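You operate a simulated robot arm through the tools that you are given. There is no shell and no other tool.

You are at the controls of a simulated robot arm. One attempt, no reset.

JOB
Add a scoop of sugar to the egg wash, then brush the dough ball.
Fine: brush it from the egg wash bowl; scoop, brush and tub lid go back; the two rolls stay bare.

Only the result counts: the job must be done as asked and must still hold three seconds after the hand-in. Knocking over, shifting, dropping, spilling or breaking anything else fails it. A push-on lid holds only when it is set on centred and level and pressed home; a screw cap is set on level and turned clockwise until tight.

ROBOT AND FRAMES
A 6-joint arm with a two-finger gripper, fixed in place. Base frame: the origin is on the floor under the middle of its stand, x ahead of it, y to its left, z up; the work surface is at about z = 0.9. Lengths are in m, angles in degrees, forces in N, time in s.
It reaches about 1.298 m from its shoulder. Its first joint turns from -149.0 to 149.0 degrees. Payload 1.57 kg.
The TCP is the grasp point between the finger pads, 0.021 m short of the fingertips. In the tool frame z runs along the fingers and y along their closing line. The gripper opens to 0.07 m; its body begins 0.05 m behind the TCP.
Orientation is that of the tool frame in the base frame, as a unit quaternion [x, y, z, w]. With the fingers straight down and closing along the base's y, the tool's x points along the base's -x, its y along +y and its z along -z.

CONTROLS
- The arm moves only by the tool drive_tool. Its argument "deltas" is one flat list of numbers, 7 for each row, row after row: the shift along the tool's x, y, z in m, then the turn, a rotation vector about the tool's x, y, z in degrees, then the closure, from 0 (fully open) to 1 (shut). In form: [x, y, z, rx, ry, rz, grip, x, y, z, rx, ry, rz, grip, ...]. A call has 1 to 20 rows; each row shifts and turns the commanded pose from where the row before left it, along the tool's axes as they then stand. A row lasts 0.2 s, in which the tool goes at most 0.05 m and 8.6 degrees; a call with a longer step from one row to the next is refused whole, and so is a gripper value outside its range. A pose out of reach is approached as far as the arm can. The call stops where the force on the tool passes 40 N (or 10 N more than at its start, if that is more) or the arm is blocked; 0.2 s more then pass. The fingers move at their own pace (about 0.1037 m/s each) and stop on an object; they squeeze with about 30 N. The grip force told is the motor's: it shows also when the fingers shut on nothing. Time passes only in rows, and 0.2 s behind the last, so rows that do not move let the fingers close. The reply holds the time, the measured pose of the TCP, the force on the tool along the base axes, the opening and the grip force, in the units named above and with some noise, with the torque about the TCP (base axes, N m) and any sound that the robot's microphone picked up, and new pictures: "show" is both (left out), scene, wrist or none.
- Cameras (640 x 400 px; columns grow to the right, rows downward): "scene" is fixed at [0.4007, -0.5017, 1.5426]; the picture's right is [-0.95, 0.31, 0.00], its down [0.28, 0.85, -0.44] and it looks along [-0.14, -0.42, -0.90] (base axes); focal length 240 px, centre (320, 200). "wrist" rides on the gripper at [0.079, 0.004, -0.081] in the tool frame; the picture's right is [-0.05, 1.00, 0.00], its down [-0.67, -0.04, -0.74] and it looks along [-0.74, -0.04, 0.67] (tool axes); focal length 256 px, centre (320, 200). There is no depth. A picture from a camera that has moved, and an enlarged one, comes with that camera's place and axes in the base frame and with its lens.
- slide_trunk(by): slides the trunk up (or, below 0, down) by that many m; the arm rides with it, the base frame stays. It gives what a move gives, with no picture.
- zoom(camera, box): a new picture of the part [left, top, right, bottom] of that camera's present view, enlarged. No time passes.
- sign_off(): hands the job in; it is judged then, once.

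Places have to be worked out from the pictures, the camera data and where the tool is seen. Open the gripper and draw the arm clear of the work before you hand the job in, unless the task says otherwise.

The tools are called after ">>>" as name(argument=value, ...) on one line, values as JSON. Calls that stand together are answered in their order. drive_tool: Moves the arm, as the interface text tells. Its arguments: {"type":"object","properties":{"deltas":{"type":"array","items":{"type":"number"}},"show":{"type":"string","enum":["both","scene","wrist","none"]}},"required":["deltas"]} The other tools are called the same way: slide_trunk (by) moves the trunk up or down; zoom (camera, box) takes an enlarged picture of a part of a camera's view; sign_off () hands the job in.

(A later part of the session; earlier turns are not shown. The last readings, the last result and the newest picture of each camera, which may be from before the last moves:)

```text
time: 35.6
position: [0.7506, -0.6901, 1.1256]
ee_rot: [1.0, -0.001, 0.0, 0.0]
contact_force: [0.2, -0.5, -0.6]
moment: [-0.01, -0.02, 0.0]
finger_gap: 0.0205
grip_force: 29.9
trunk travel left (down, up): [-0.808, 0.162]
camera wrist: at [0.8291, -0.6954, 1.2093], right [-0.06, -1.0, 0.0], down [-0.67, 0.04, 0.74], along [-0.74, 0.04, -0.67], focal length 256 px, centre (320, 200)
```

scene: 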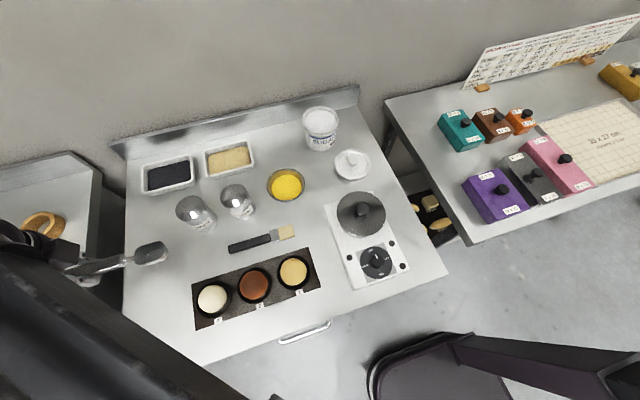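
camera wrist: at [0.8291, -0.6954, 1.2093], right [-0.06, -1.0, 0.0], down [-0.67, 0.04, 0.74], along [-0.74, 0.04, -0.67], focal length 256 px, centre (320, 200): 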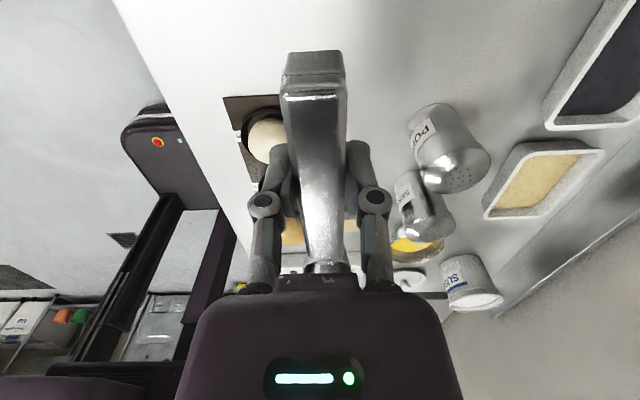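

Yaw reached: tool x = +x base. Now I'll carry the empty scoop over to just beside the tub at the same height.

>>> drive_tool(deltas=[-0.03545, 0.02905, 0, 0, 0, 0, 1, -0.03545, 0.02905, 0, 0, 0, 0, 1, -0.03545, 0.02905, 0, 0, 0, 0, 1, -0.03545, 0.02905, 0, 0, 0, 0, 1, -0.03545, 0.02905, 0, 0, 0, 0, 1, -0.03545, 0.02905, 0, 0, 0, 0, 1, -0.03545, 0.02905, 0, 0, 0, 0, 1, -0.03545, 0.02905, 0, 0, 0, 0, 1, -0.03545, 0.02905, 0, 0, 0, 0, 1, -0.03545, 0.02905, 0, 0, 0, 0, 1, -0.03545, 0.02905, 0, 0, 0, 0, 1], show="both")

>>> zoom(camera="scene", box=[240, 40, 400, 160])

```text
time: 38.0
position: [0.3589, -1.0114, 1.1261]
ee_rot: [1.0, 0.002, -0.001, 0.0]
contact_force: [1.0, -0.2, -0.8]
moment: [0.03, -0.05, -0.02]
finger_gap: 0.0203
grip_force: 29.8
out of reach, approached as far as the arm can: row 9
trunk travel left (down, up): [-0.808, 0.162]
camera wrist: at [0.4378, -1.0156, 1.209], right [-0.05, -1.0, 0.0], down [-0.67, 0.03, 0.74], along [-0.74, 0.04, -0.67], focal length 256 px, centre (320, 200)
```

scene: 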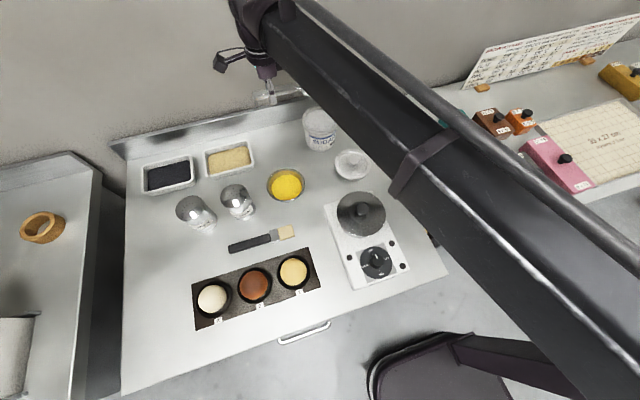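
wrist: 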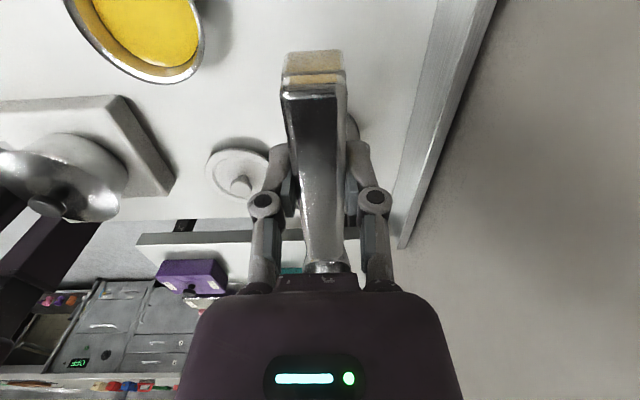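

```text
3.33 times, centred on (320, 100) of scene
camera zoom: at [0.4007, -0.5017, 1.5426], right [-0.95, 0.31, 0.0], down [0.28, 0.85, -0.44], along [-0.14, -0.42, -0.9], focal length 801 px, centre (320, 533)
```

zoom: 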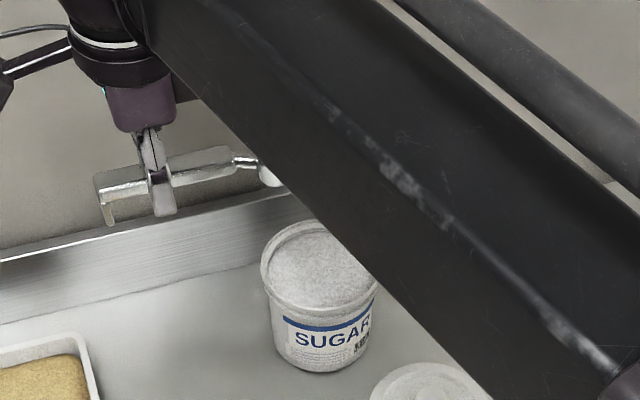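

The scoop is level at (0.359,-1.011,1.126), bowl ~0.1 m toward −x. I'll move so the bowl will end up over the tub and tilt it 50° nose-down while still high above.

>>> drive_tool(deltas=[-0.035, -0.001, 0, 0, 0, 0, 1, -0.036, 0, 0, 0, 0, 0, 1, 0, 0, 0, 0, 8.333, 0, 1, 0, 0, 0, 0, 8.333, 0, 1, 0, 0, 0, 0, 8.333, 0, 1, 0, 0, 0, 0, 8.333, 0, 1, 0, 0, 0, 0, 8.333, 0, 1, 0, 0, 0, 0, 8.333, 0, 1, 0, 0, 0, 0, 0, 0, 1], show="both")

>>> zoom(camera="scene", box=[240, 40, 400, 160])

```text
time: 40.0
position: [0.2882, -1.0098, 1.1923]
ee_rot: [0.906, 0.0, 0.422, 0.001]
contact_force: [-0.3, -0.5, -1.5]
moment: [0.02, -0.05, 0.0]
finger_gap: 0.0205
grip_force: 29.8
out of reach, approached as far as the arm can: row 3, 4, 5, 6, 7, 8
trunk travel left (down, up): [-0.808, 0.162]
camera wrist: at [0.2768, -1.0143, 1.3076], right [-0.03, -1.0, -0.04], down [-1.0, 0.03, -0.03], along [0.03, 0.04, -1.0], focal length 256 px, centre (320, 200)
```

scene: 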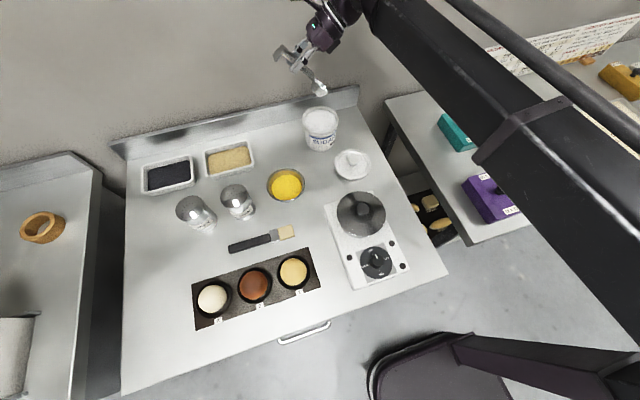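
wrist: 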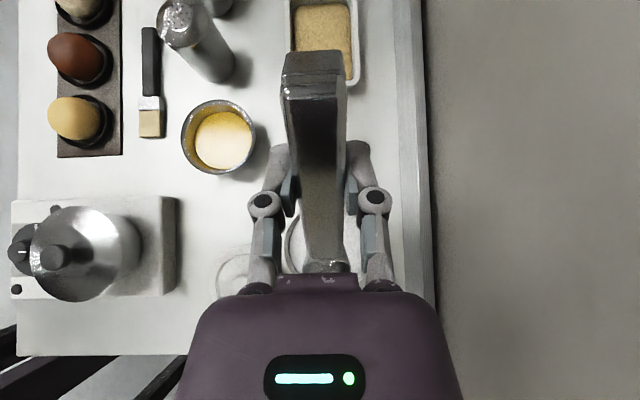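

```text
3.33 times, centred on (320, 100) of scene
camera zoom: at [0.4007, -0.5017, 1.5426], right [-0.95, 0.31, 0.0], down [0.28, 0.85, -0.44], along [-0.14, -0.42, -0.9], focal length 801 px, centre (320, 533)
```

zoom: 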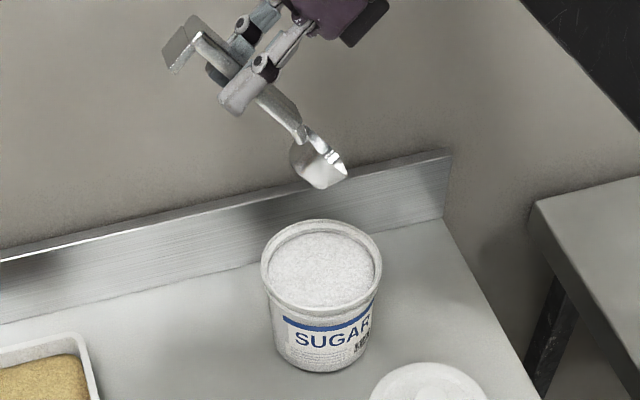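

The scoop is tilted 50° with its bowl above the tub. Let me zoom closer to see the bowl's shape and its alignment.

>>> zoom(camera="scene", box=[280, 40, 360, 105])

>>> zoom(camera="wrist", box=[240, 160, 400, 280])

```text
6.15 times, centred on (320, 72) of scene
camera zoom: at [0.4007, -0.5017, 1.5426], right [-0.95, 0.31, 0.0], down [0.28, 0.85, -0.44], along [-0.14, -0.42, -0.9], focal length 1479 px, centre (320, 985)
```

zoom: 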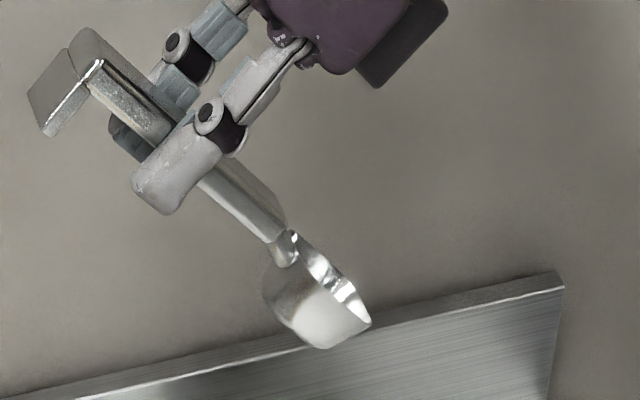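

```text
3.33 times, centred on (320, 220) of wrist
camera zoom: at [0.2768, -1.0143, 1.3076], right [-0.03, -1.0, -0.04], down [-1.0, 0.03, -0.03], along [0.03, 0.04, -1.0], focal length 853 px, centre (320, 133)
```

zoom: 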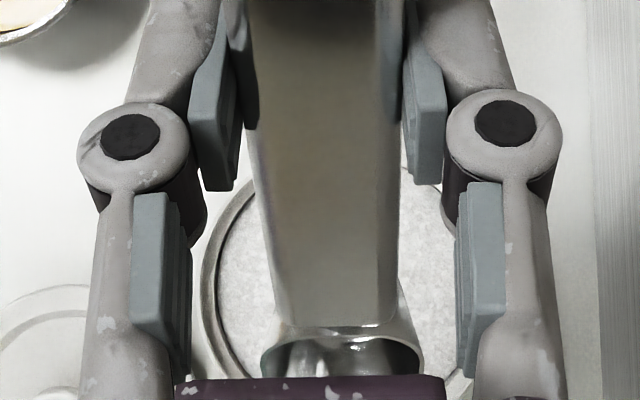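

The bowl is about 52 mm across and 23 mm deep, nose about 0.126 m from the TCP. I'll shift 10 mm toward −x and lower partway, with the nose still above the rim, to check alignment.

>>> drive_tool(deltas=[-0.0064, 0, -0.0077, 0, 0, 0, 1, 0, 0, 0, 0, 0, 0, 1], show="none")

>>> slide_trunk(by=-0.07)

>>> zoom(camera="scene", box=[270, 80, 370, 155])

>>> zoom(camera="wrist", box=[220, 120, 420, 290])

```text
time: 40.6
position: [0.2775, -1.0095, 1.1918]
ee_rot: [0.906, 0.002, 0.423, -0.001]
contact_force: [0.1, -0.1, -0.1]
moment: [-0.01, -0.01, 0.02]
finger_gap: 0.0202
grip_force: 29.8
trunk travel left (down, up): [-0.808, 0.162]
```

```text
time: 41.7
position: [0.2788, -1.0093, 1.1234]
ee_rot: [0.906, 0.0, 0.422, 0.0]
contact_force: [-0.1, 0.2, -0.6]
moment: [-0.03, 0.03, -0.01]
finger_gap: 0.0201
grip_force: 30.3
trunk travel left (down, up): [-0.738, 0.232]
```

```text
5.33 times, centred on (320, 118) of scene
camera zoom: at [0.4007, -0.5017, 1.5426], right [-0.95, 0.31, 0.0], down [0.28, 0.85, -0.44], along [-0.14, -0.42, -0.9], focal length 1282 px, centre (320, 640)
```

zoom: 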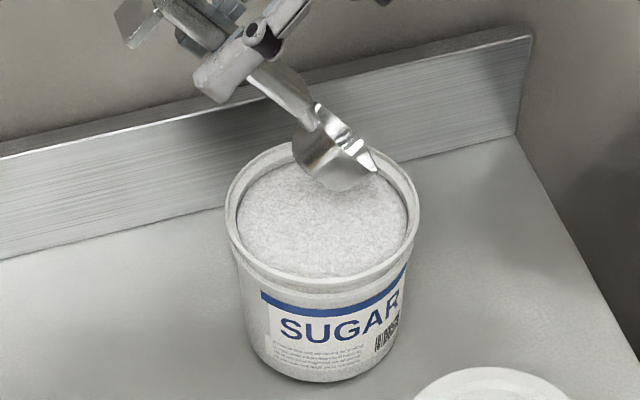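

```text
2.35 times, centred on (320, 205) of wrist
camera zoom: at [0.2673, -1.0141, 1.2377], right [-0.03, -1.0, -0.04], down [-1.0, 0.03, -0.03], along [0.03, 0.04, -1.0], focal length 602 px, centre (320, 188)
```

zoom: 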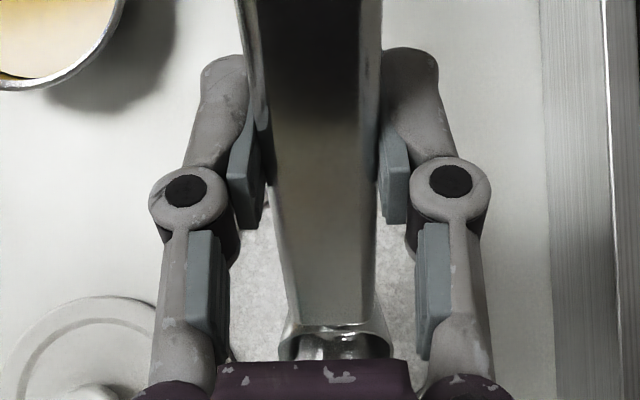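

Alignment looks good. I'll lower the nose into the sugar so that the TCP is at about 1.066.

>>> slide_trunk(by=-0.057)

>>> zoom(camera="scene", box=[270, 80, 370, 155])

```text
time: 42.7
position: [0.2783, -1.0101, 1.0671]
ee_rot: [0.906, 0.0, 0.423, 0.0]
contact_force: [0.4, 0.0, -0.6]
moment: [0.01, -0.03, 0.0]
finger_gap: 0.0209
grip_force: 30.6
trunk travel left (down, up): [-0.681, 0.289]
```

```text
5.33 times, centred on (320, 118) of scene
camera zoom: at [0.4007, -0.5017, 1.5426], right [-0.95, 0.31, 0.0], down [0.28, 0.85, -0.44], along [-0.14, -0.42, -0.9], focal length 1282 px, centre (320, 640)
```

zoom: 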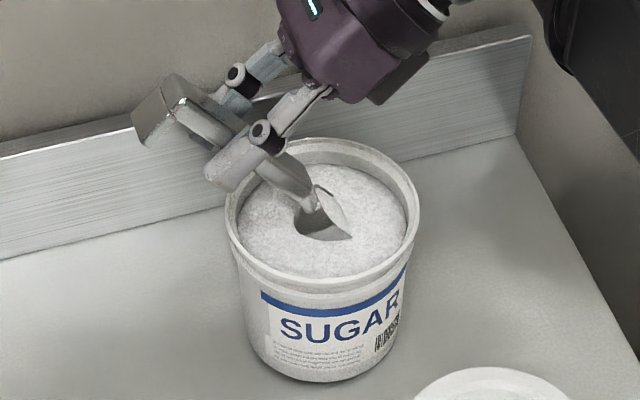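

The nose is in the sugar with no resistance. Now I'll sweep: rotate to 35° while shifting 10 mm toward +x, which pushes the bowl forward and under the sugar.

>>> drive_tool(deltas=[0.0032, 0, 0.0038, 0, -5, 0, 1, 0.0021, 0, 0.0021, 0, -5, 0, 1, 0.0022, 0, 0.0019, 0, -5, 0, 1, 0, 0, 0, 0, 0, 0, 1], show="none")

>>> zoom(camera="scene", box=[270, 80, 370, 155])

```text
time: 43.7
position: [0.289, -1.0103, 1.0335]
ee_rot: [0.954, -0.001, 0.301, 0.001]
contact_force: [0.0, 0.0, -1.6]
moment: [0.0, -0.02, 0.01]
finger_gap: 0.0206
grip_force: 29.8
out of reach, approached as far as the arm can: row 1, 2, 3
trunk travel left (down, up): [-0.681, 0.289]
```

```text
5.33 times, centred on (320, 118) of scene
camera zoom: at [0.4007, -0.5017, 1.5426], right [-0.95, 0.31, 0.0], down [0.28, 0.85, -0.44], along [-0.14, -0.42, -0.9], focal length 1282 px, centre (320, 640)
```

zoom: 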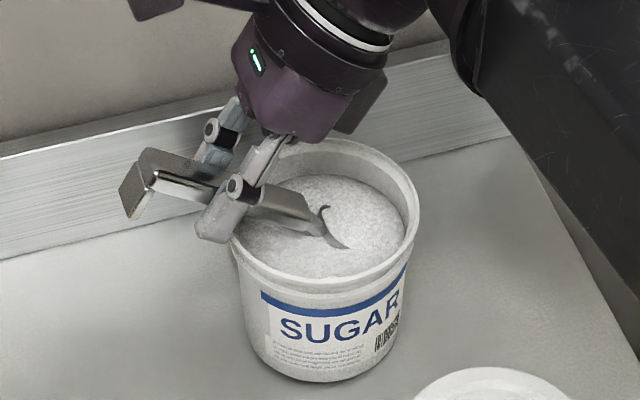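

The bowl is buried and looks filled. I'll raise 17 mm and then level to 25° while shifting toward +x to clear the far wall.

>>> slide_trunk(by=0.018)

>>> drive_tool(deltas=[0.0037, 0, 0.0026, 0, -5, 0, 1, 0.0038, 0, 0.0022, 0, -5, 0, 1, 0, 0, 0, 0, 0, 0, 1], show="none")

>>> zoom(camera="scene", box=[270, 80, 370, 155])

```text
time: 44.3
position: [0.2882, -1.0097, 1.0512]
ee_rot: [0.954, 0.0, 0.301, 0.0]
contact_force: [0.1, 0.3, -1.0]
moment: [0.0, -0.02, -0.03]
finger_gap: 0.0207
grip_force: 29.5
trunk travel left (down, up): [-0.699, 0.271]
```

```text
time: 45.1
position: [0.2978, -1.0093, 1.0353]
ee_rot: [0.976, 0.0, 0.217, 0.0]
contact_force: [-0.2, -0.6, -0.8]
moment: [0.06, -0.05, 0.0]
finger_gap: 0.0204
grip_force: 29.9
out of reach, approached as far as the arm can: row 1, 2
trunk travel left (down, up): [-0.699, 0.271]
```

```text
5.33 times, centred on (320, 118) of scene
camera zoom: at [0.4007, -0.5017, 1.5426], right [-0.95, 0.31, 0.0], down [0.28, 0.85, -0.44], along [-0.14, -0.42, -0.9], focal length 1282 px, centre (320, 640)
```

zoom: 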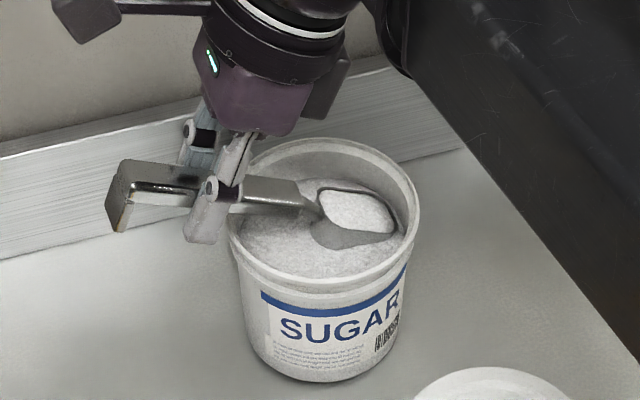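

Sugar is in the bowl. I'll raise 14 mm and level further to 12°.

>>> slide_trunk(by=0.014)

>>> drive_tool(deltas=[0.0027, 0, 0.0013, 0, -4.33, 0, 1, 0.0028, 0, 0.0011, 0, -4.33, 0, 1, 0.0029, 0, 0.0008, 0, -4.33, 0, 1, 0, 0, 0, 0, 0, 0, 1], show="none")

>>> slide_trunk(by=0.03)

>>> zoom(camera="scene", box=[270, 80, 370, 155])

```text
time: 45.7
position: [0.297, -1.0091, 1.0498]
ee_rot: [0.976, -0.001, 0.218, 0.0]
contact_force: [-0.9, 0.0, -0.6]
moment: [-0.02, 0.0, -0.01]
finger_gap: 0.0205
grip_force: 29.8
trunk travel left (down, up): [-0.713, 0.257]
```

```text
time: 46.7
position: [0.306, -1.0108, 1.0356]
ee_rot: [0.994, 0.0, 0.106, 0.0]
contact_force: [-0.4, -0.9, -0.2]
moment: [0.0, -0.03, -0.01]
finger_gap: 0.0208
grip_force: 29.8
out of reach, approached as far as the arm can: row 1, 2, 3
trunk travel left (down, up): [-0.713, 0.257]
```

```text
time: 47.5
position: [0.3068, -1.0109, 1.0651]
ee_rot: [0.994, 0.0, 0.106, 0.001]
contact_force: [0.4, 0.1, -0.8]
moment: [-0.02, -0.01, 0.0]
finger_gap: 0.0205
grip_force: 30.2
trunk travel left (down, up): [-0.743, 0.227]
```

```text
5.33 times, centred on (320, 118) of scene
camera zoom: at [0.4007, -0.5017, 1.5426], right [-0.95, 0.31, 0.0], down [0.28, 0.85, -0.44], along [-0.14, -0.42, -0.9], focal length 1282 px, centre (320, 640)
```

zoom: 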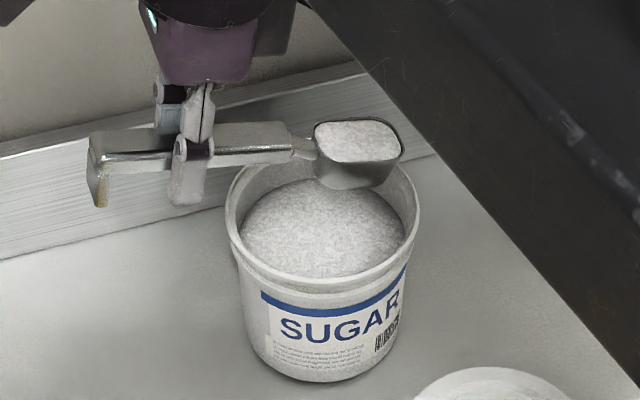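

The scoop is heaped with sugar, clear of the tub. I'll level it fully and raise it for transport.

>>> drive_tool(deltas=[0, 0, 0, 0, -4, 0, 1, 0, 0, 0, 0, -4, 0, 1, 0, 0, 0, 0, -4, 0, 1, 0, 0, 0, 0, 0, 0, 1], show="none")

>>> slide_trunk(by=0.06)

>>> drive_tool(deltas=[0.00911, -0.027, 0, 0, 0, 0, 1, 0.00911, -0.027, 0, 0, 0, 0, 1, 0.00911, -0.027, 0, 0, 0, 0, 1, 0.00911, -0.027, 0, 0, 0, 0, 1, 0.00911, -0.027, 0, 0, 0, 0, 1, 0.00911, -0.027, 0, 0, 0, 0, 1, 0.00911, -0.027, 0, 0, 0, 0, 1, 0.00911, -0.027, 0, 0, 0, 0, 1, 0.00911, -0.027, 0, 0, 0, 0, 1], show="both")

```text
time: 48.5
position: [0.3063, -1.0101, 1.0608]
ee_rot: [1.0, 0.0, 0.0, 0.0]
contact_force: [-0.3, 0.6, -0.9]
moment: [0.05, -0.03, 0.01]
finger_gap: 0.0207
grip_force: 30.3
out of reach, approached as far as the arm can: row 2
trunk travel left (down, up): [-0.743, 0.227]
```

```text
time: 49.5
position: [0.3062, -1.0106, 1.1215]
ee_rot: [1.0, 0.0, 0.001, 0.0]
contact_force: [0.2, 0.0, -0.7]
moment: [-0.02, -0.02, -0.01]
finger_gap: 0.0204
grip_force: 30.0
trunk travel left (down, up): [-0.803, 0.167]
```

```text
time: 51.5
position: [0.3889, -0.765, 1.1216]
ee_rot: [1.0, -0.001, 0.0, -0.001]
contact_force: [-0.3, -0.7, -1.0]
moment: [0.0, -0.04, -0.03]
finger_gap: 0.0205
grip_force: 29.7
trunk travel left (down, up): [-0.803, 0.167]
camera wrist: at [0.4676, -0.7694, 1.2047], right [-0.05, -1.0, 0.0], down [-0.67, 0.04, 0.74], along [-0.74, 0.04, -0.67], focal length 256 px, centre (320, 200)
```

scene: 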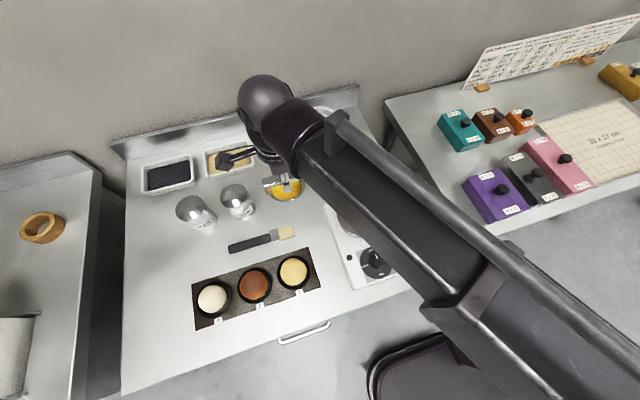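
wrist: 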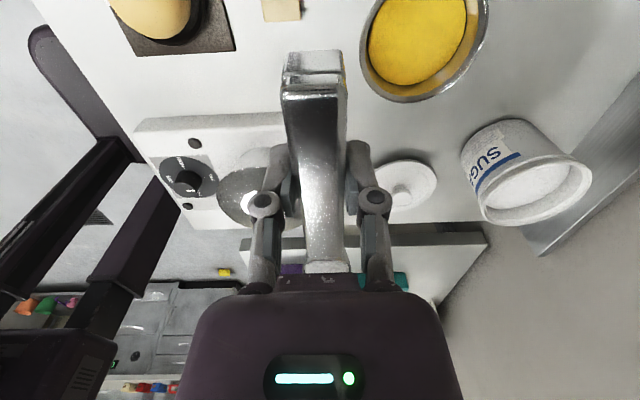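

Sugar is still held. Now I'll yaw −90° so the scoop points toward −y, over the egg wash bowl.

>>> drive_tool(deltas=[0, 0, 0, 0, 0, -6, 1, 0, 0, 0, 0, 0, -6, 1, 0, 0, 0, 0, 0, -6, 1, 0, 0, 0, 0, 0, -6, 1, 0, 0, 0, 0, 0, -6, 1, 0, 0, 0, 0, 0, -6, 1, 0, 0, 0, 0, 0, -6, 1, 0, 0, 0, 0, 0, -6, 1, 0, 0, 0, 0, 0, -6, 1, 0, 0, 0, 0, 0, -6, 1, 0, 0, 0, 0, 0, -6, 1, 0, 0, 0, 0, 0, -6, 1, 0, 0, 0, 0, 0, -6, 1, 0, 0, 0, 0, 0, -6, 1, 0, 0, 0, 0, 0, -6, 1, 0, 0, 0, 0, 0, 0, 1], show="both")

>>> zoom(camera="scene", box=[230, 120, 350, 220])

>>> zoom(camera="wrist", box=[200, 100, 440, 290])

```text
time: 54.9
position: [0.3886, -0.7666, 1.1211]
ee_rot: [0.707, 0.708, 0.001, 0.001]
contact_force: [-0.3, 0.8, -1.2]
moment: [0.03, 0.01, 0.03]
finger_gap: 0.0205
grip_force: 30.2
trunk travel left (down, up): [-0.803, 0.167]
camera wrist: at [0.3921, -0.6873, 1.2044], right [1.0, -0.05, 0.0], down [-0.04, -0.67, 0.74], along [-0.04, -0.74, -0.67], focal length 256 px, centre (320, 200)
```

scene: 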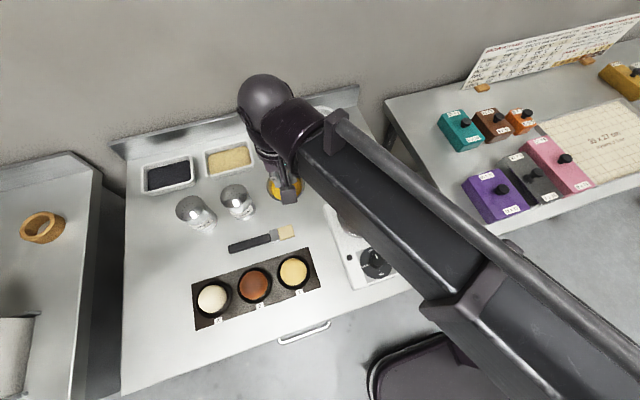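
wrist: 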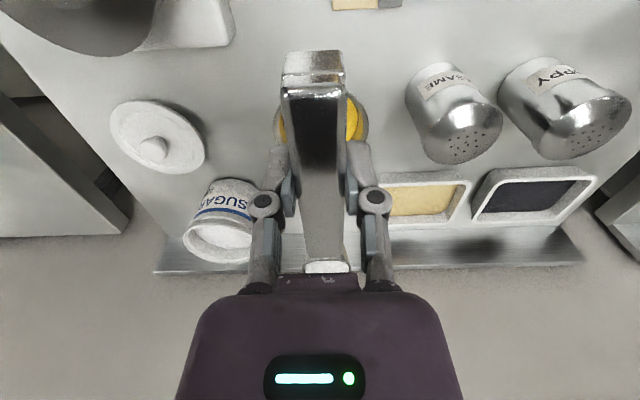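

```text
4.00 times, centred on (290, 170) of scene
camera zoom: at [0.4007, -0.5017, 1.5426], right [-0.95, 0.31, 0.0], down [0.28, 0.85, -0.44], along [-0.14, -0.42, -0.9], focal length 961 px, centre (440, 320)
```

zoom: 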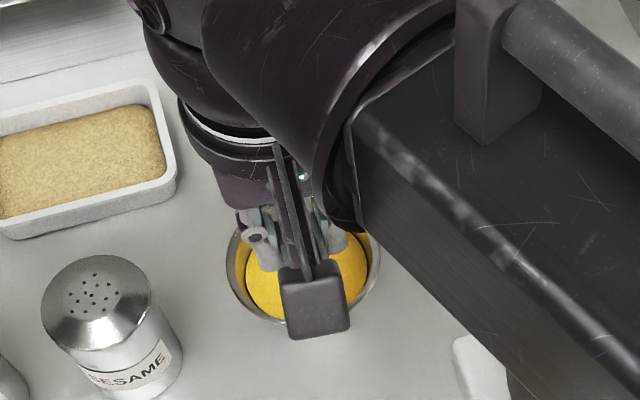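

```text
2.11 times, centred on (320, 195) of wrist
camera zoom: at [0.3921, -0.6873, 1.2044], right [1.0, -0.05, 0.0], down [-0.04, -0.67, 0.74], along [-0.04, -0.74, -0.67], focal length 539 px, centre (320, 210)
```

zoom: 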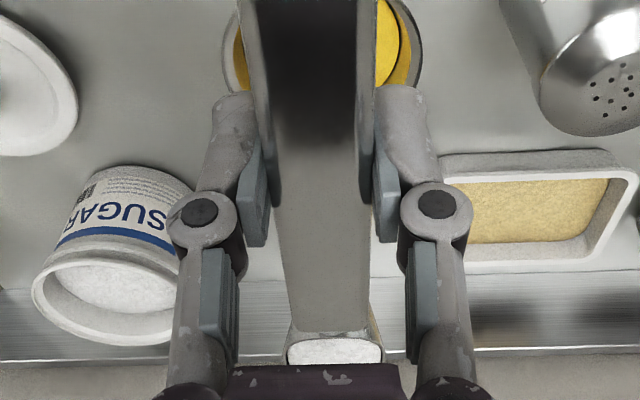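

The egg wash bowl's centre is about (0.386,-0.857), directly under the scoop's bowl. I'll lower 0.09 m so the pour is short, then check.

>>> slide_trunk(by=-0.09)

>>> zoom(camera="scene", box=[210, 120, 370, 240])

>>> zoom(camera="wrist", box=[160, 0, 480, 290])

```text
time: 56.1
position: [0.3883, -0.7656, 1.0321]
ee_rot: [0.707, 0.707, 0.001, 0.0]
contact_force: [-0.2, 0.0, -1.2]
moment: [-0.03, 0.05, -0.02]
finger_gap: 0.0205
grip_force: 29.6
trunk travel left (down, up): [-0.713, 0.257]
```

```text
3.33 times, centred on (290, 180) of scene
camera zoom: at [0.4007, -0.5017, 1.5426], right [-0.95, 0.31, 0.0], down [0.28, 0.85, -0.44], along [-0.14, -0.42, -0.9], focal length 801 px, centre (420, 267)
```

zoom: 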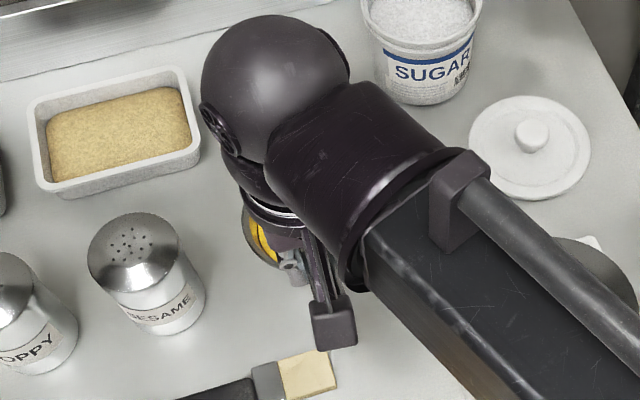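

```text
1.38 times, centred on (320, 145) of wrist
camera zoom: at [0.3922, -0.6872, 1.1144], right [1.0, -0.05, 0.0], down [-0.04, -0.67, 0.74], along [-0.04, -0.74, -0.67], focal length 353 px, centre (320, 276)
```

zoom: 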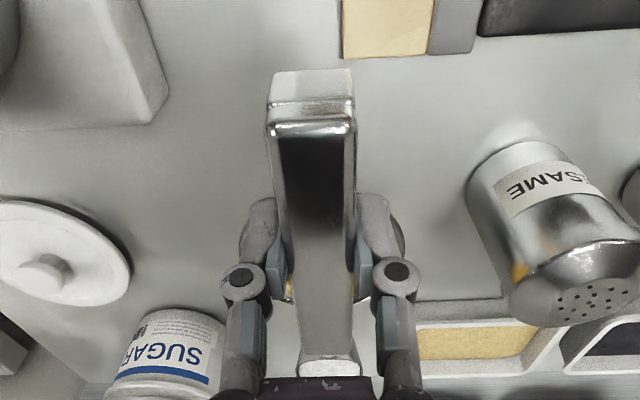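

Everything is clear. I'll tilt nose-down to 30° while backing up 18 mm so the lip stays over the bowl's centre.

>>> drive_tool(deltas=[0.0045, 0, 0, 0, 7.5, 0, 1, 0.00446, 0, 0.0006, 0, 7.5, 0, 1, 0.0043, 0, 0.0012, 0, 7.5, 0, 1, 0.0042, 0, 0.0017, 0, 7.5, 0, 1, 0, 0, 0, 0, 0, 0, 1], show="both")

>>> zoom(camera="wrist", box=[200, 130, 440, 290])

>>> zoom(camera="scene", box=[230, 140, 350, 220])

```text
time: 57.3
position: [0.3916, -0.7469, 1.0541]
ee_rot: [0.687, 0.685, 0.177, -0.164]
contact_force: [0.0, 0.4, 0.1]
moment: [0.06, -0.01, 0.0]
finger_gap: 0.0205
grip_force: 30.1
out of reach, approached as far as the arm can: row 2, 3, 4
trunk travel left (down, up): [-0.713, 0.257]
camera wrist: at [0.3946, -0.7147, 1.1636], right [1.0, -0.05, -0.01], down [-0.05, -0.94, 0.35], along [-0.03, -0.35, -0.94], focal length 256 px, centre (320, 200)
```

scene: 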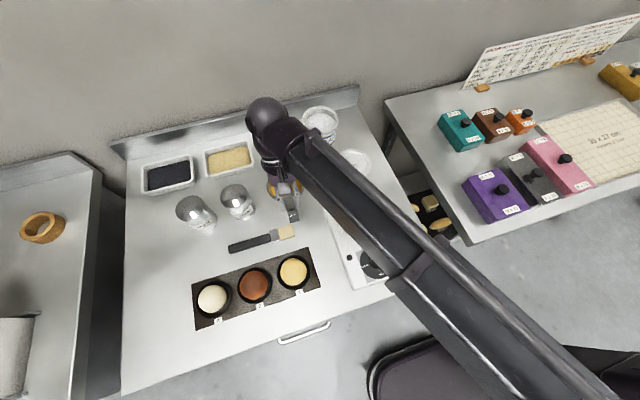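
wrist: 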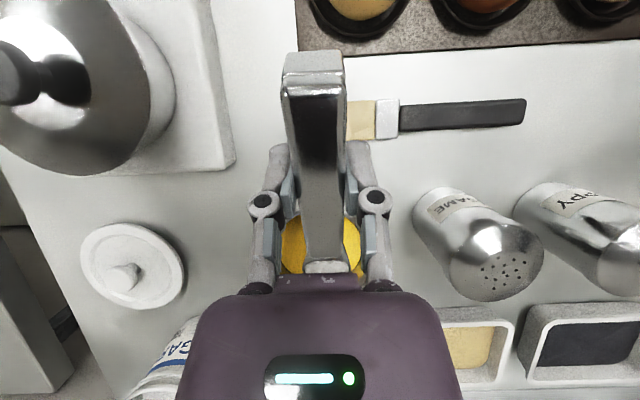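

```text
2.50 times, centred on (320, 210) of wrist
camera zoom: at [0.3946, -0.7147, 1.1636], right [1.0, -0.05, -0.01], down [-0.05, -0.94, 0.35], along [-0.03, -0.35, -0.94], focal length 640 px, centre (320, 175)
```

zoom: 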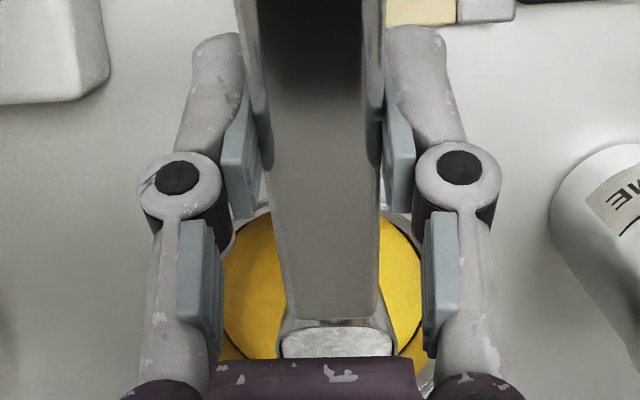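

```text
5.00 times, centred on (290, 180) of scene
camera zoom: at [0.4007, -0.5017, 1.5426], right [-0.95, 0.31, 0.0], down [0.28, 0.85, -0.44], along [-0.14, -0.42, -0.9], focal length 1202 px, centre (470, 300)
```

zoom: 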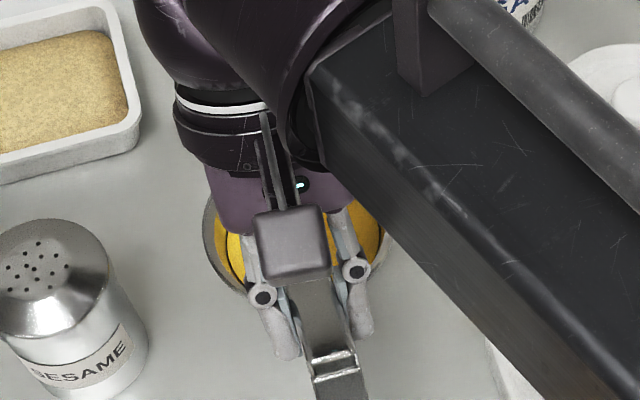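

At 30° the sugar still rests in the scoop. I'll continue to 45°, keeping the lip over the bowl's centre.

>>> drive_tool(deltas=[-0.0104, -0.0025, -0.006, 0, 7.5, 0, 1, -0.0095, -0.0025, -0.0073, 0, 7.5, 0, 1, 0, 0, 0, 0, 0, 0, 1], show="none")

>>> zoom(camera="wrist", box=[200, 130, 440, 290])

>>> zoom(camera="scene", box=[230, 140, 350, 220])

```text
time: 58.1
position: [0.3975, -0.7511, 1.0544]
ee_rot: [0.688, 0.682, 0.188, -0.16]
contact_force: [-0.6, -0.5, -0.6]
moment: [0.03, 0.0, 0.0]
finger_gap: 0.0207
grip_force: 30.4
out of reach, approached as far as the arm can: row 1, 2
trunk travel left (down, up): [-0.713, 0.257]
```

```text
2.50 times, centred on (320, 210) of wrist
camera zoom: at [0.3978, -0.7191, 1.1649], right [1.0, -0.07, 0.01], down [-0.07, -0.94, 0.34], along [-0.01, -0.34, -0.94], focal length 640 px, centre (320, 175)
```

zoom: 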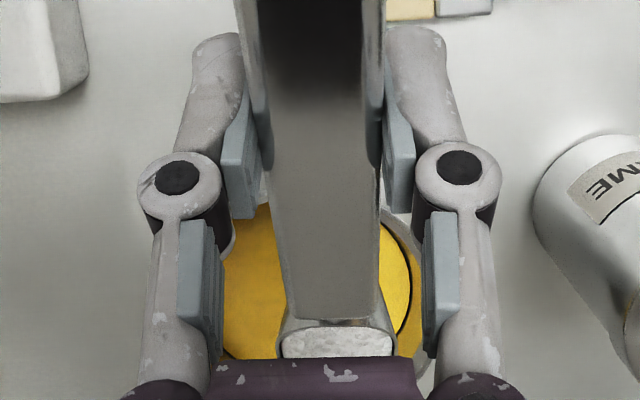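

```text
5.00 times, centred on (290, 180) of scene
camera zoom: at [0.4007, -0.5017, 1.5426], right [-0.95, 0.31, 0.0], down [0.28, 0.85, -0.44], along [-0.14, -0.42, -0.9], focal length 1202 px, centre (470, 300)
```

zoom: 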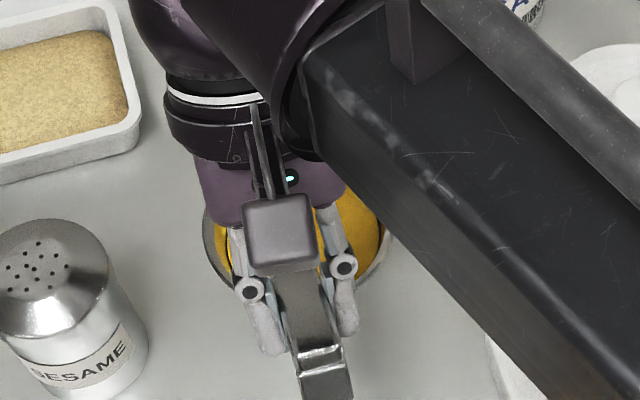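

The tilt stopped at about 30° and x drifted: fingers pointing back toward the base hit a wrist limit. I'll untilt and use another heading — scoop pointing +y so the fingers point outward.

>>> drive_tool(deltas=[0, 0, 0, 0, -7.5, 0, 1, 0, 0, 0, 0, -7.5, 0, 1, 0, 0, 0, 0, 0, 0, 1], show="none")

```text
time: 58.9
position: [0.3978, -0.7497, 1.0364]
ee_rot: [0.708, 0.697, 0.095, -0.068]
contact_force: [-0.6, 0.7, -0.6]
moment: [0.03, -0.01, 0.01]
finger_gap: 0.0204
grip_force: 30.5
out of reach, approached as far as the arm can: row 1, 2
trunk travel left (down, up): [-0.713, 0.257]
```

The commanded pose re-based to the actual one (tilt now ≈13°, with a small roll error of ≈2.3°). I'll correct and level the scoop exactly, then raise.

>>> drive_tool(deltas=[0, 0, 0, 2.3, 0, -0.63, 1, 0, 0, 0, 0, -6.6, 0, 1, 0, 0, 0, 0, -6.6, 0, 1, 0, -0.008, 0, 0, 0, 0, 1, 0, 0, 0, 0, 0, 0, 1], show="none")

>>> slide_trunk(by=0.09)

```text
time: 60.1
position: [0.3896, -0.7499, 1.0324]
ee_rot: [0.707, 0.708, 0.001, -0.002]
contact_force: [-0.6, -0.5, -0.4]
moment: [-0.01, 0.04, 0.0]
finger_gap: 0.0207
grip_force: 30.0
out of reach, approached as far as the arm can: row 2
trunk travel left (down, up): [-0.713, 0.257]
```

```text
time: 61.4
position: [0.3897, -0.7507, 1.1212]
ee_rot: [0.706, 0.708, 0.002, -0.001]
contact_force: [0.1, -0.8, -1.3]
moment: [0.06, 0.03, 0.0]
finger_gap: 0.0204
grip_force: 29.8
trunk travel left (down, up): [-0.803, 0.167]
```

The scoop is level again at z=1.121 with the sugar (≈1 N load) still in it. I'll yaw +90° back to pointing −x, which tilts freely, then move beside the bowl.

>>> drive_tool(deltas=[0, 0, 0, 0, 0, 6, 1, 0, 0, 0, 0, 0, 6, 1, 0, 0, 0, 0, 0, 6, 1, 0, 0, 0, 0, 0, 6, 1, 0, 0, 0, 0, 0, 6, 1, 0, 0, 0, 0, 0, 6, 1, 0, 0, 0, 0, 0, 6, 1, 0, 0, 0, 0, 0, 6, 1, 0, 0, 0, 0, 0, 6, 1, 0, 0, 0, 0, 0, 6, 1, 0, 0, 0, 0, 0, 6, 1, 0, 0, 0, 0, 0, 6, 1, 0, 0, 0, 0, 0, 6, 1, 0, 0, 0, 0, 0, 6, 1, 0, 0, 0, 0, 0, 6, 1, 0, 0, 0, 0, 0, 0, 1], show="none")

>>> drive_tool(deltas=[0.0258, 0.027, 0, 0, 0, 0, 1, 0.0258, 0.027, 0, 0, 0, 0, 1, 0.0258, 0.027, 0, 0, 0, 0, 1, 0.0258, 0.027, 0, 0, 0, 0, 1, 0, 0, 0, 0, 0, 0, 1], show="both")

>>> zoom(camera="scene", box=[200, 110, 360, 230])

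```text
time: 64.8
position: [0.3891, -0.7507, 1.1223]
ee_rot: [1.0, -0.001, 0.0, -0.002]
contact_force: [0.3, -1.2, -1.1]
moment: [-0.03, -0.09, -0.01]
finger_gap: 0.0205
grip_force: 29.4
trunk travel left (down, up): [-0.803, 0.167]
```

```text
time: 66.0
position: [0.4961, -0.8594, 1.1221]
ee_rot: [1.0, 0.0, 0.0, -0.001]
contact_force: [0.5, 0.0, -0.7]
moment: [-0.03, -0.03, -0.01]
finger_gap: 0.0205
grip_force: 30.1
trunk travel left (down, up): [-0.803, 0.167]
camera wrist: at [0.5745, -0.8629, 1.2046], right [-0.05, -1.0, 0.0], down [-0.67, 0.03, 0.75], along [-0.74, 0.04, -0.67], focal length 256 px, centre (320, 200)
```

scene: 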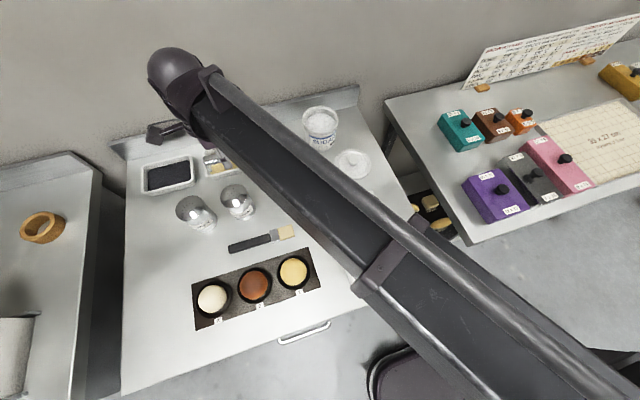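
wrist: 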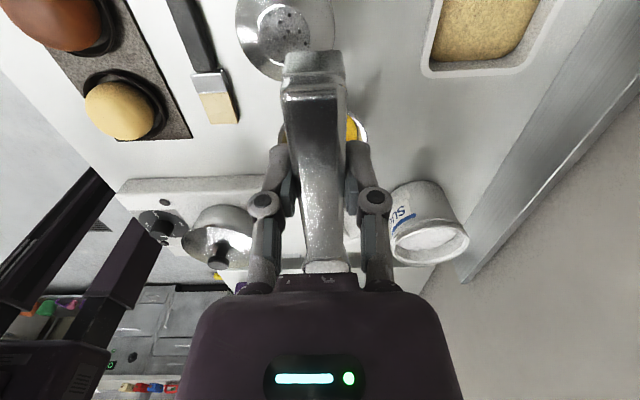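

```text
3.33 times, centred on (280, 170) of scene
camera zoom: at [0.4007, -0.5017, 1.5426], right [-0.95, 0.31, 0.0], down [0.28, 0.85, -0.44], along [-0.14, -0.42, -0.9], focal length 801 px, centre (453, 300)
```

zoom: 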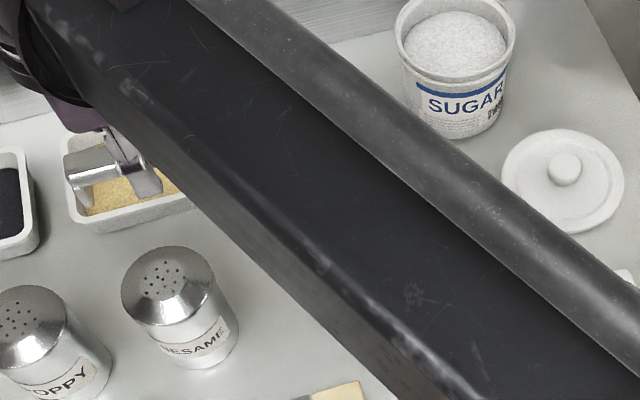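

The scoop bowl is over the egg wash with the sugar intact. I'll tilt to 30° here, then lower.

>>> drive_tool(deltas=[0, -0.002, 0, 0, 7.5, 0, 1, 0, 0, 0, 0, 7.5, 0, 1, 0, 0, 0, 0, 7.5, 0, 1, -0.002, 0, -0.001, 0, 7.5, 0, 1, 0, 0, 0, 0, 0, 0, 1], show="none")

>>> slide_trunk(by=-0.055)

>>> zoom(camera="scene", box=[200, 110, 360, 230])

>>> zoom(camera="wrist", box=[200, 130, 440, 290])

```text
time: 67.2
position: [0.4902, -0.8564, 1.1472]
ee_rot: [0.966, 0.0, 0.259, -0.001]
contact_force: [1.8, -0.2, -0.8]
moment: [0.0, -0.04, 0.01]
finger_gap: 0.0205
grip_force: 30.1
out of reach, approached as far as the arm can: row 2, 3, 4
trunk travel left (down, up): [-0.803, 0.167]
```

```text
time: 68.1
position: [0.4911, -0.8559, 1.0923]
ee_rot: [0.966, 0.001, 0.258, -0.002]
contact_force: [0.0, 0.3, -1.2]
moment: [0.02, -0.03, -0.01]
finger_gap: 0.0206
grip_force: 30.6
trunk travel left (down, up): [-0.748, 0.222]
```

```text
3.33 times, centred on (280, 170) of scene
camera zoom: at [0.4007, -0.5017, 1.5426], right [-0.95, 0.31, 0.0], down [0.28, 0.85, -0.44], along [-0.14, -0.42, -0.9], focal length 801 px, centre (453, 300)
```

zoom: 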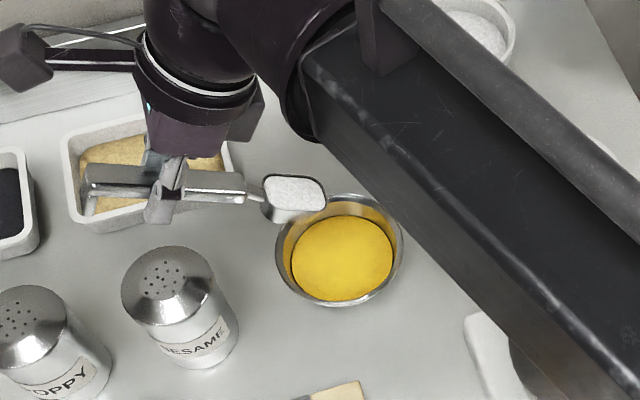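

```text
2.50 times, centred on (320, 210) of wrist
camera zoom: at [0.5194, -0.8608, 1.203], right [-0.04, -1.0, -0.03], down [-0.95, 0.03, 0.31], along [-0.31, 0.04, -0.95], focal length 640 px, centre (320, 175)
```

zoom: 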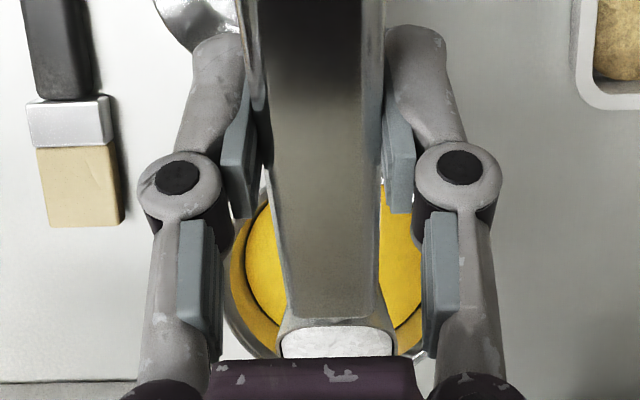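

Clear view now: sugar in the scoop, lip over the bowl. I'll tilt on to 45° with the lip kept over the centre.

>>> drive_tool(deltas=[-0.0082, 0, -0.0048, 0, 7.5, 0, 1, -0.0075, 0, -0.0058, 0, 7.5, 0, 1, 0, 0, 0, 0, 0, 0, 1], show="none")

>>> zoom(camera="scene", box=[200, 110, 360, 230])

```text
time: 68.9
position: [0.4728, -0.8573, 1.1225]
ee_rot: [0.924, 0.0, 0.382, -0.002]
contact_force: [0.0, 0.5, -1.5]
moment: [0.02, 0.03, -0.01]
finger_gap: 0.0204
grip_force: 30.5
out of reach, approached as far as the arm can: row 1, 2
trunk travel left (down, up): [-0.748, 0.222]
```

```text
3.33 times, centred on (280, 170) of scene
camera zoom: at [0.4007, -0.5017, 1.5426], right [-0.95, 0.31, 0.0], down [0.28, 0.85, -0.44], along [-0.14, -0.42, -0.9], focal length 801 px, centre (453, 300)
```

zoom: 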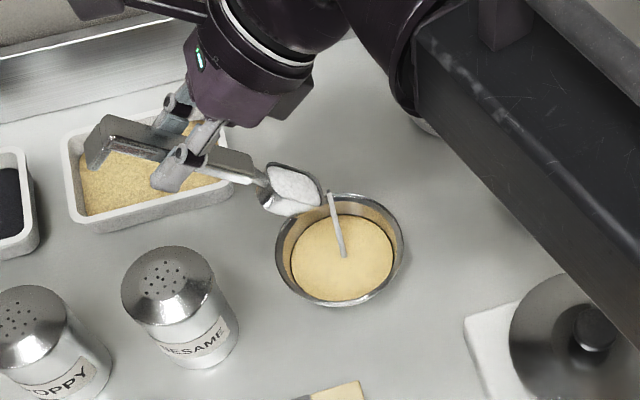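

Sugar is streaming into the middle of the bowl at 45°. I'll hold for a second and see how much flows out.

>>> drive_tool(deltas=[0, 0, 0, 0, 0, 0, 1, 0, 0, 0, 0, 0, 0, 1, 0, 0, 0, 0, 0, 0, 1, 0, 0, 0, 0, 0, 0, 1, 0, 0, 0, 0, 0, 0, 1], show="none")

>>> zoom(camera="scene", box=[200, 110, 360, 230])

```text
time: 70.1
position: [0.4734, -0.856, 1.1216]
ee_rot: [0.924, 0.0, 0.382, -0.002]
contact_force: [-0.2, 0.8, -0.8]
moment: [0.03, -0.02, 0.02]
finger_gap: 0.0205
grip_force: 30.7
trunk travel left (down, up): [-0.748, 0.222]
```

```text
3.33 times, centred on (280, 170) of scene
camera zoom: at [0.4007, -0.5017, 1.5426], right [-0.95, 0.31, 0.0], down [0.28, 0.85, -0.44], along [-0.14, -0.42, -0.9], focal length 801 px, centre (453, 300)
```

zoom: 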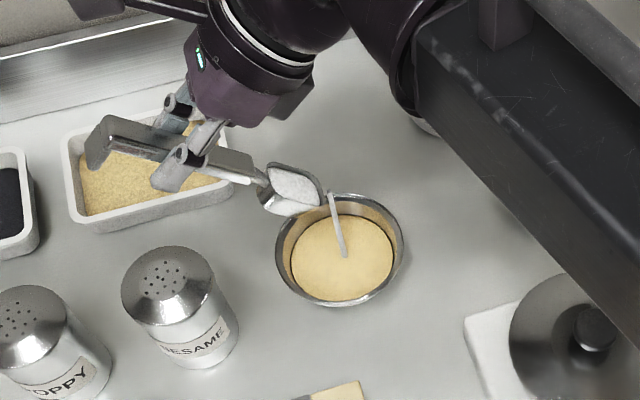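

The sugar level is dropping and all goes into the bowl. I'll slowly continue to 60° with the lip held in place.

>>> drive_tool(deltas=[-0.0046, 0, -0.0046, 0, 3.75, 0, 1, -0.0042, 0, -0.0048, 0, 3.75, 0, 1, 0, 0, 0, 0, 0, 0, 1, -0.0043, 0, -0.0056, 0, 3.75, 0, 1, -0.0039, 0, -0.0058, 0, 3.75, 0, 1, 0, 0, 0, 0, 0, 0, 1, 0, 0, 0, 0, 0, 0, 1, 0, 0, 0, 0, 0, 0, 1], show="none")

>>> zoom(camera="scene", box=[200, 110, 360, 230])

```text
time: 71.9
position: [0.445, -0.8564, 1.159]
ee_rot: [0.867, 0.0, 0.499, -0.002]
contact_force: [-1.1, -0.1, 0.2]
moment: [-0.01, 0.02, -0.01]
finger_gap: 0.0205
grip_force: 30.2
out of reach, approached as far as the arm can: row 1, 2, 4, 5
trunk travel left (down, up): [-0.748, 0.222]
```

```text
3.33 times, centred on (280, 170) of scene
camera zoom: at [0.4007, -0.5017, 1.5426], right [-0.95, 0.31, 0.0], down [0.28, 0.85, -0.44], along [-0.14, -0.42, -0.9], focal length 801 px, centre (453, 300)
```

zoom: 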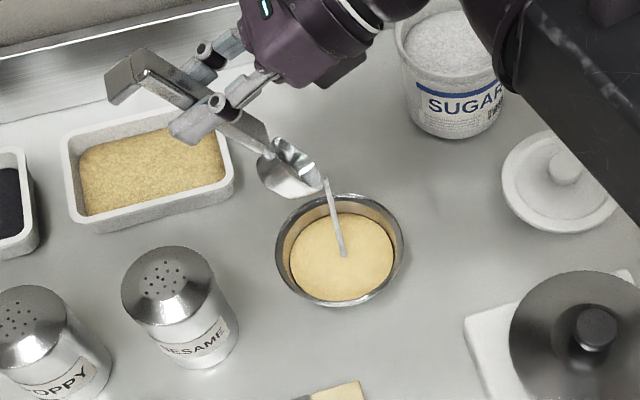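

Nearly all the sugar is out. I'll tilt on to 75° over the bowl and wait to empty the scoop fully.

>>> drive_tool(deltas=[0, 0, 0, 0, 0, 0, 1, 0, 0, 0, 0, 0, 0, 1, -0.0038, 0, -0.0065, 0, 3.75, 0, 1, -0.0034, 0, -0.0067, 0, 3.75, 0, 1, 0, 0, 0, 0, 0, 0, 1, -0.003, 0, -0.0072, 0, 3.75, 0, 1, -0.0025, 0, -0.0075, 0, 3.75, 0, 1, 0, 0, 0, 0, 0, 0, 1, 0, 0, 0, 0, 0, 0, 1, 0, 0, 0, 0, 0, 0, 1], show="none")

>>> zoom(camera="scene", box=[220, 90, 340, 190])

```text
time: 74.1
position: [0.4144, -0.8571, 1.2047]
ee_rot: [0.794, 0.0, 0.608, -0.002]
contact_force: [0.4, 0.3, -0.7]
moment: [0.01, 0.03, -0.04]
finger_gap: 0.0204
grip_force: 30.2
out of reach, approached as far as the arm can: row 3, 4, 6, 7
trunk travel left (down, up): [-0.748, 0.222]
```

```text
4.00 times, centred on (280, 140) of scene
camera zoom: at [0.4007, -0.5017, 1.5426], right [-0.95, 0.31, 0.0], down [0.28, 0.85, -0.44], along [-0.14, -0.42, -0.9], focal length 961 px, centre (480, 440)
```

zoom: 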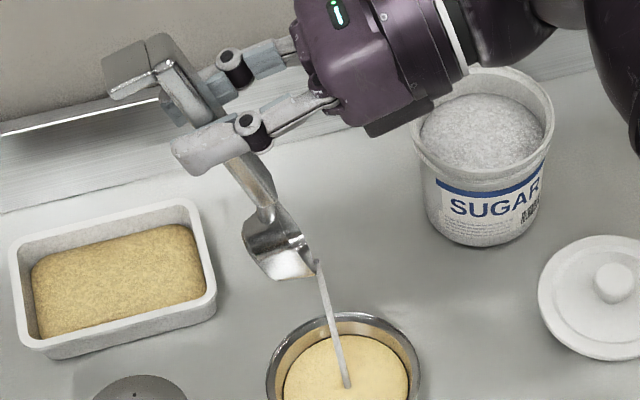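

The scoop bowl looks empty, with a last thin stream. I'll wait a bit until it stops.

>>> drive_tool(deltas=[0, 0, 0, 0, 0, 0, 1, 0, 0, 0, 0, 0, 0, 1, 0, 0, 0, 0, 0, 0, 1, 0, 0, 0, 0, 0, 0, 1, 0, 0, 0, 0, 0, 0, 1, 0, 0, 0, 0, 0, 0, 1], show="none")

>>> zoom(camera="scene", box=[240, 110, 340, 210])

```text
time: 75.5
position: [0.4132, -0.8565, 1.2038]
ee_rot: [0.794, -0.001, 0.607, -0.001]
contact_force: [0.8, -0.5, -0.6]
moment: [-0.02, 0.0, 0.03]
finger_gap: 0.0205
grip_force: 29.9
trunk travel left (down, up): [-0.748, 0.222]
```

```text
4.00 times, centred on (290, 160) of scene
camera zoom: at [0.4007, -0.5017, 1.5426], right [-0.95, 0.31, 0.0], down [0.28, 0.85, -0.44], along [-0.14, -0.42, -0.9], focal length 961 px, centre (440, 360)
```

zoom: 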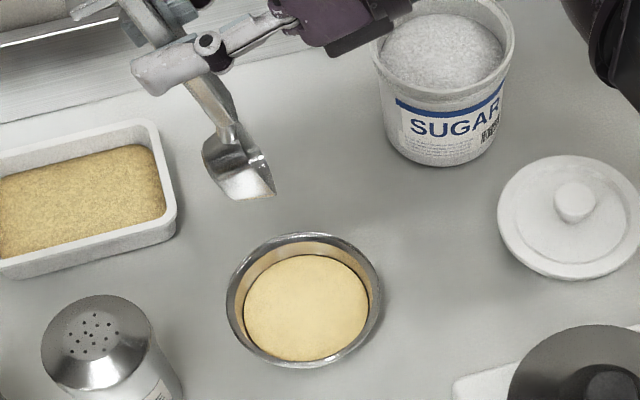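

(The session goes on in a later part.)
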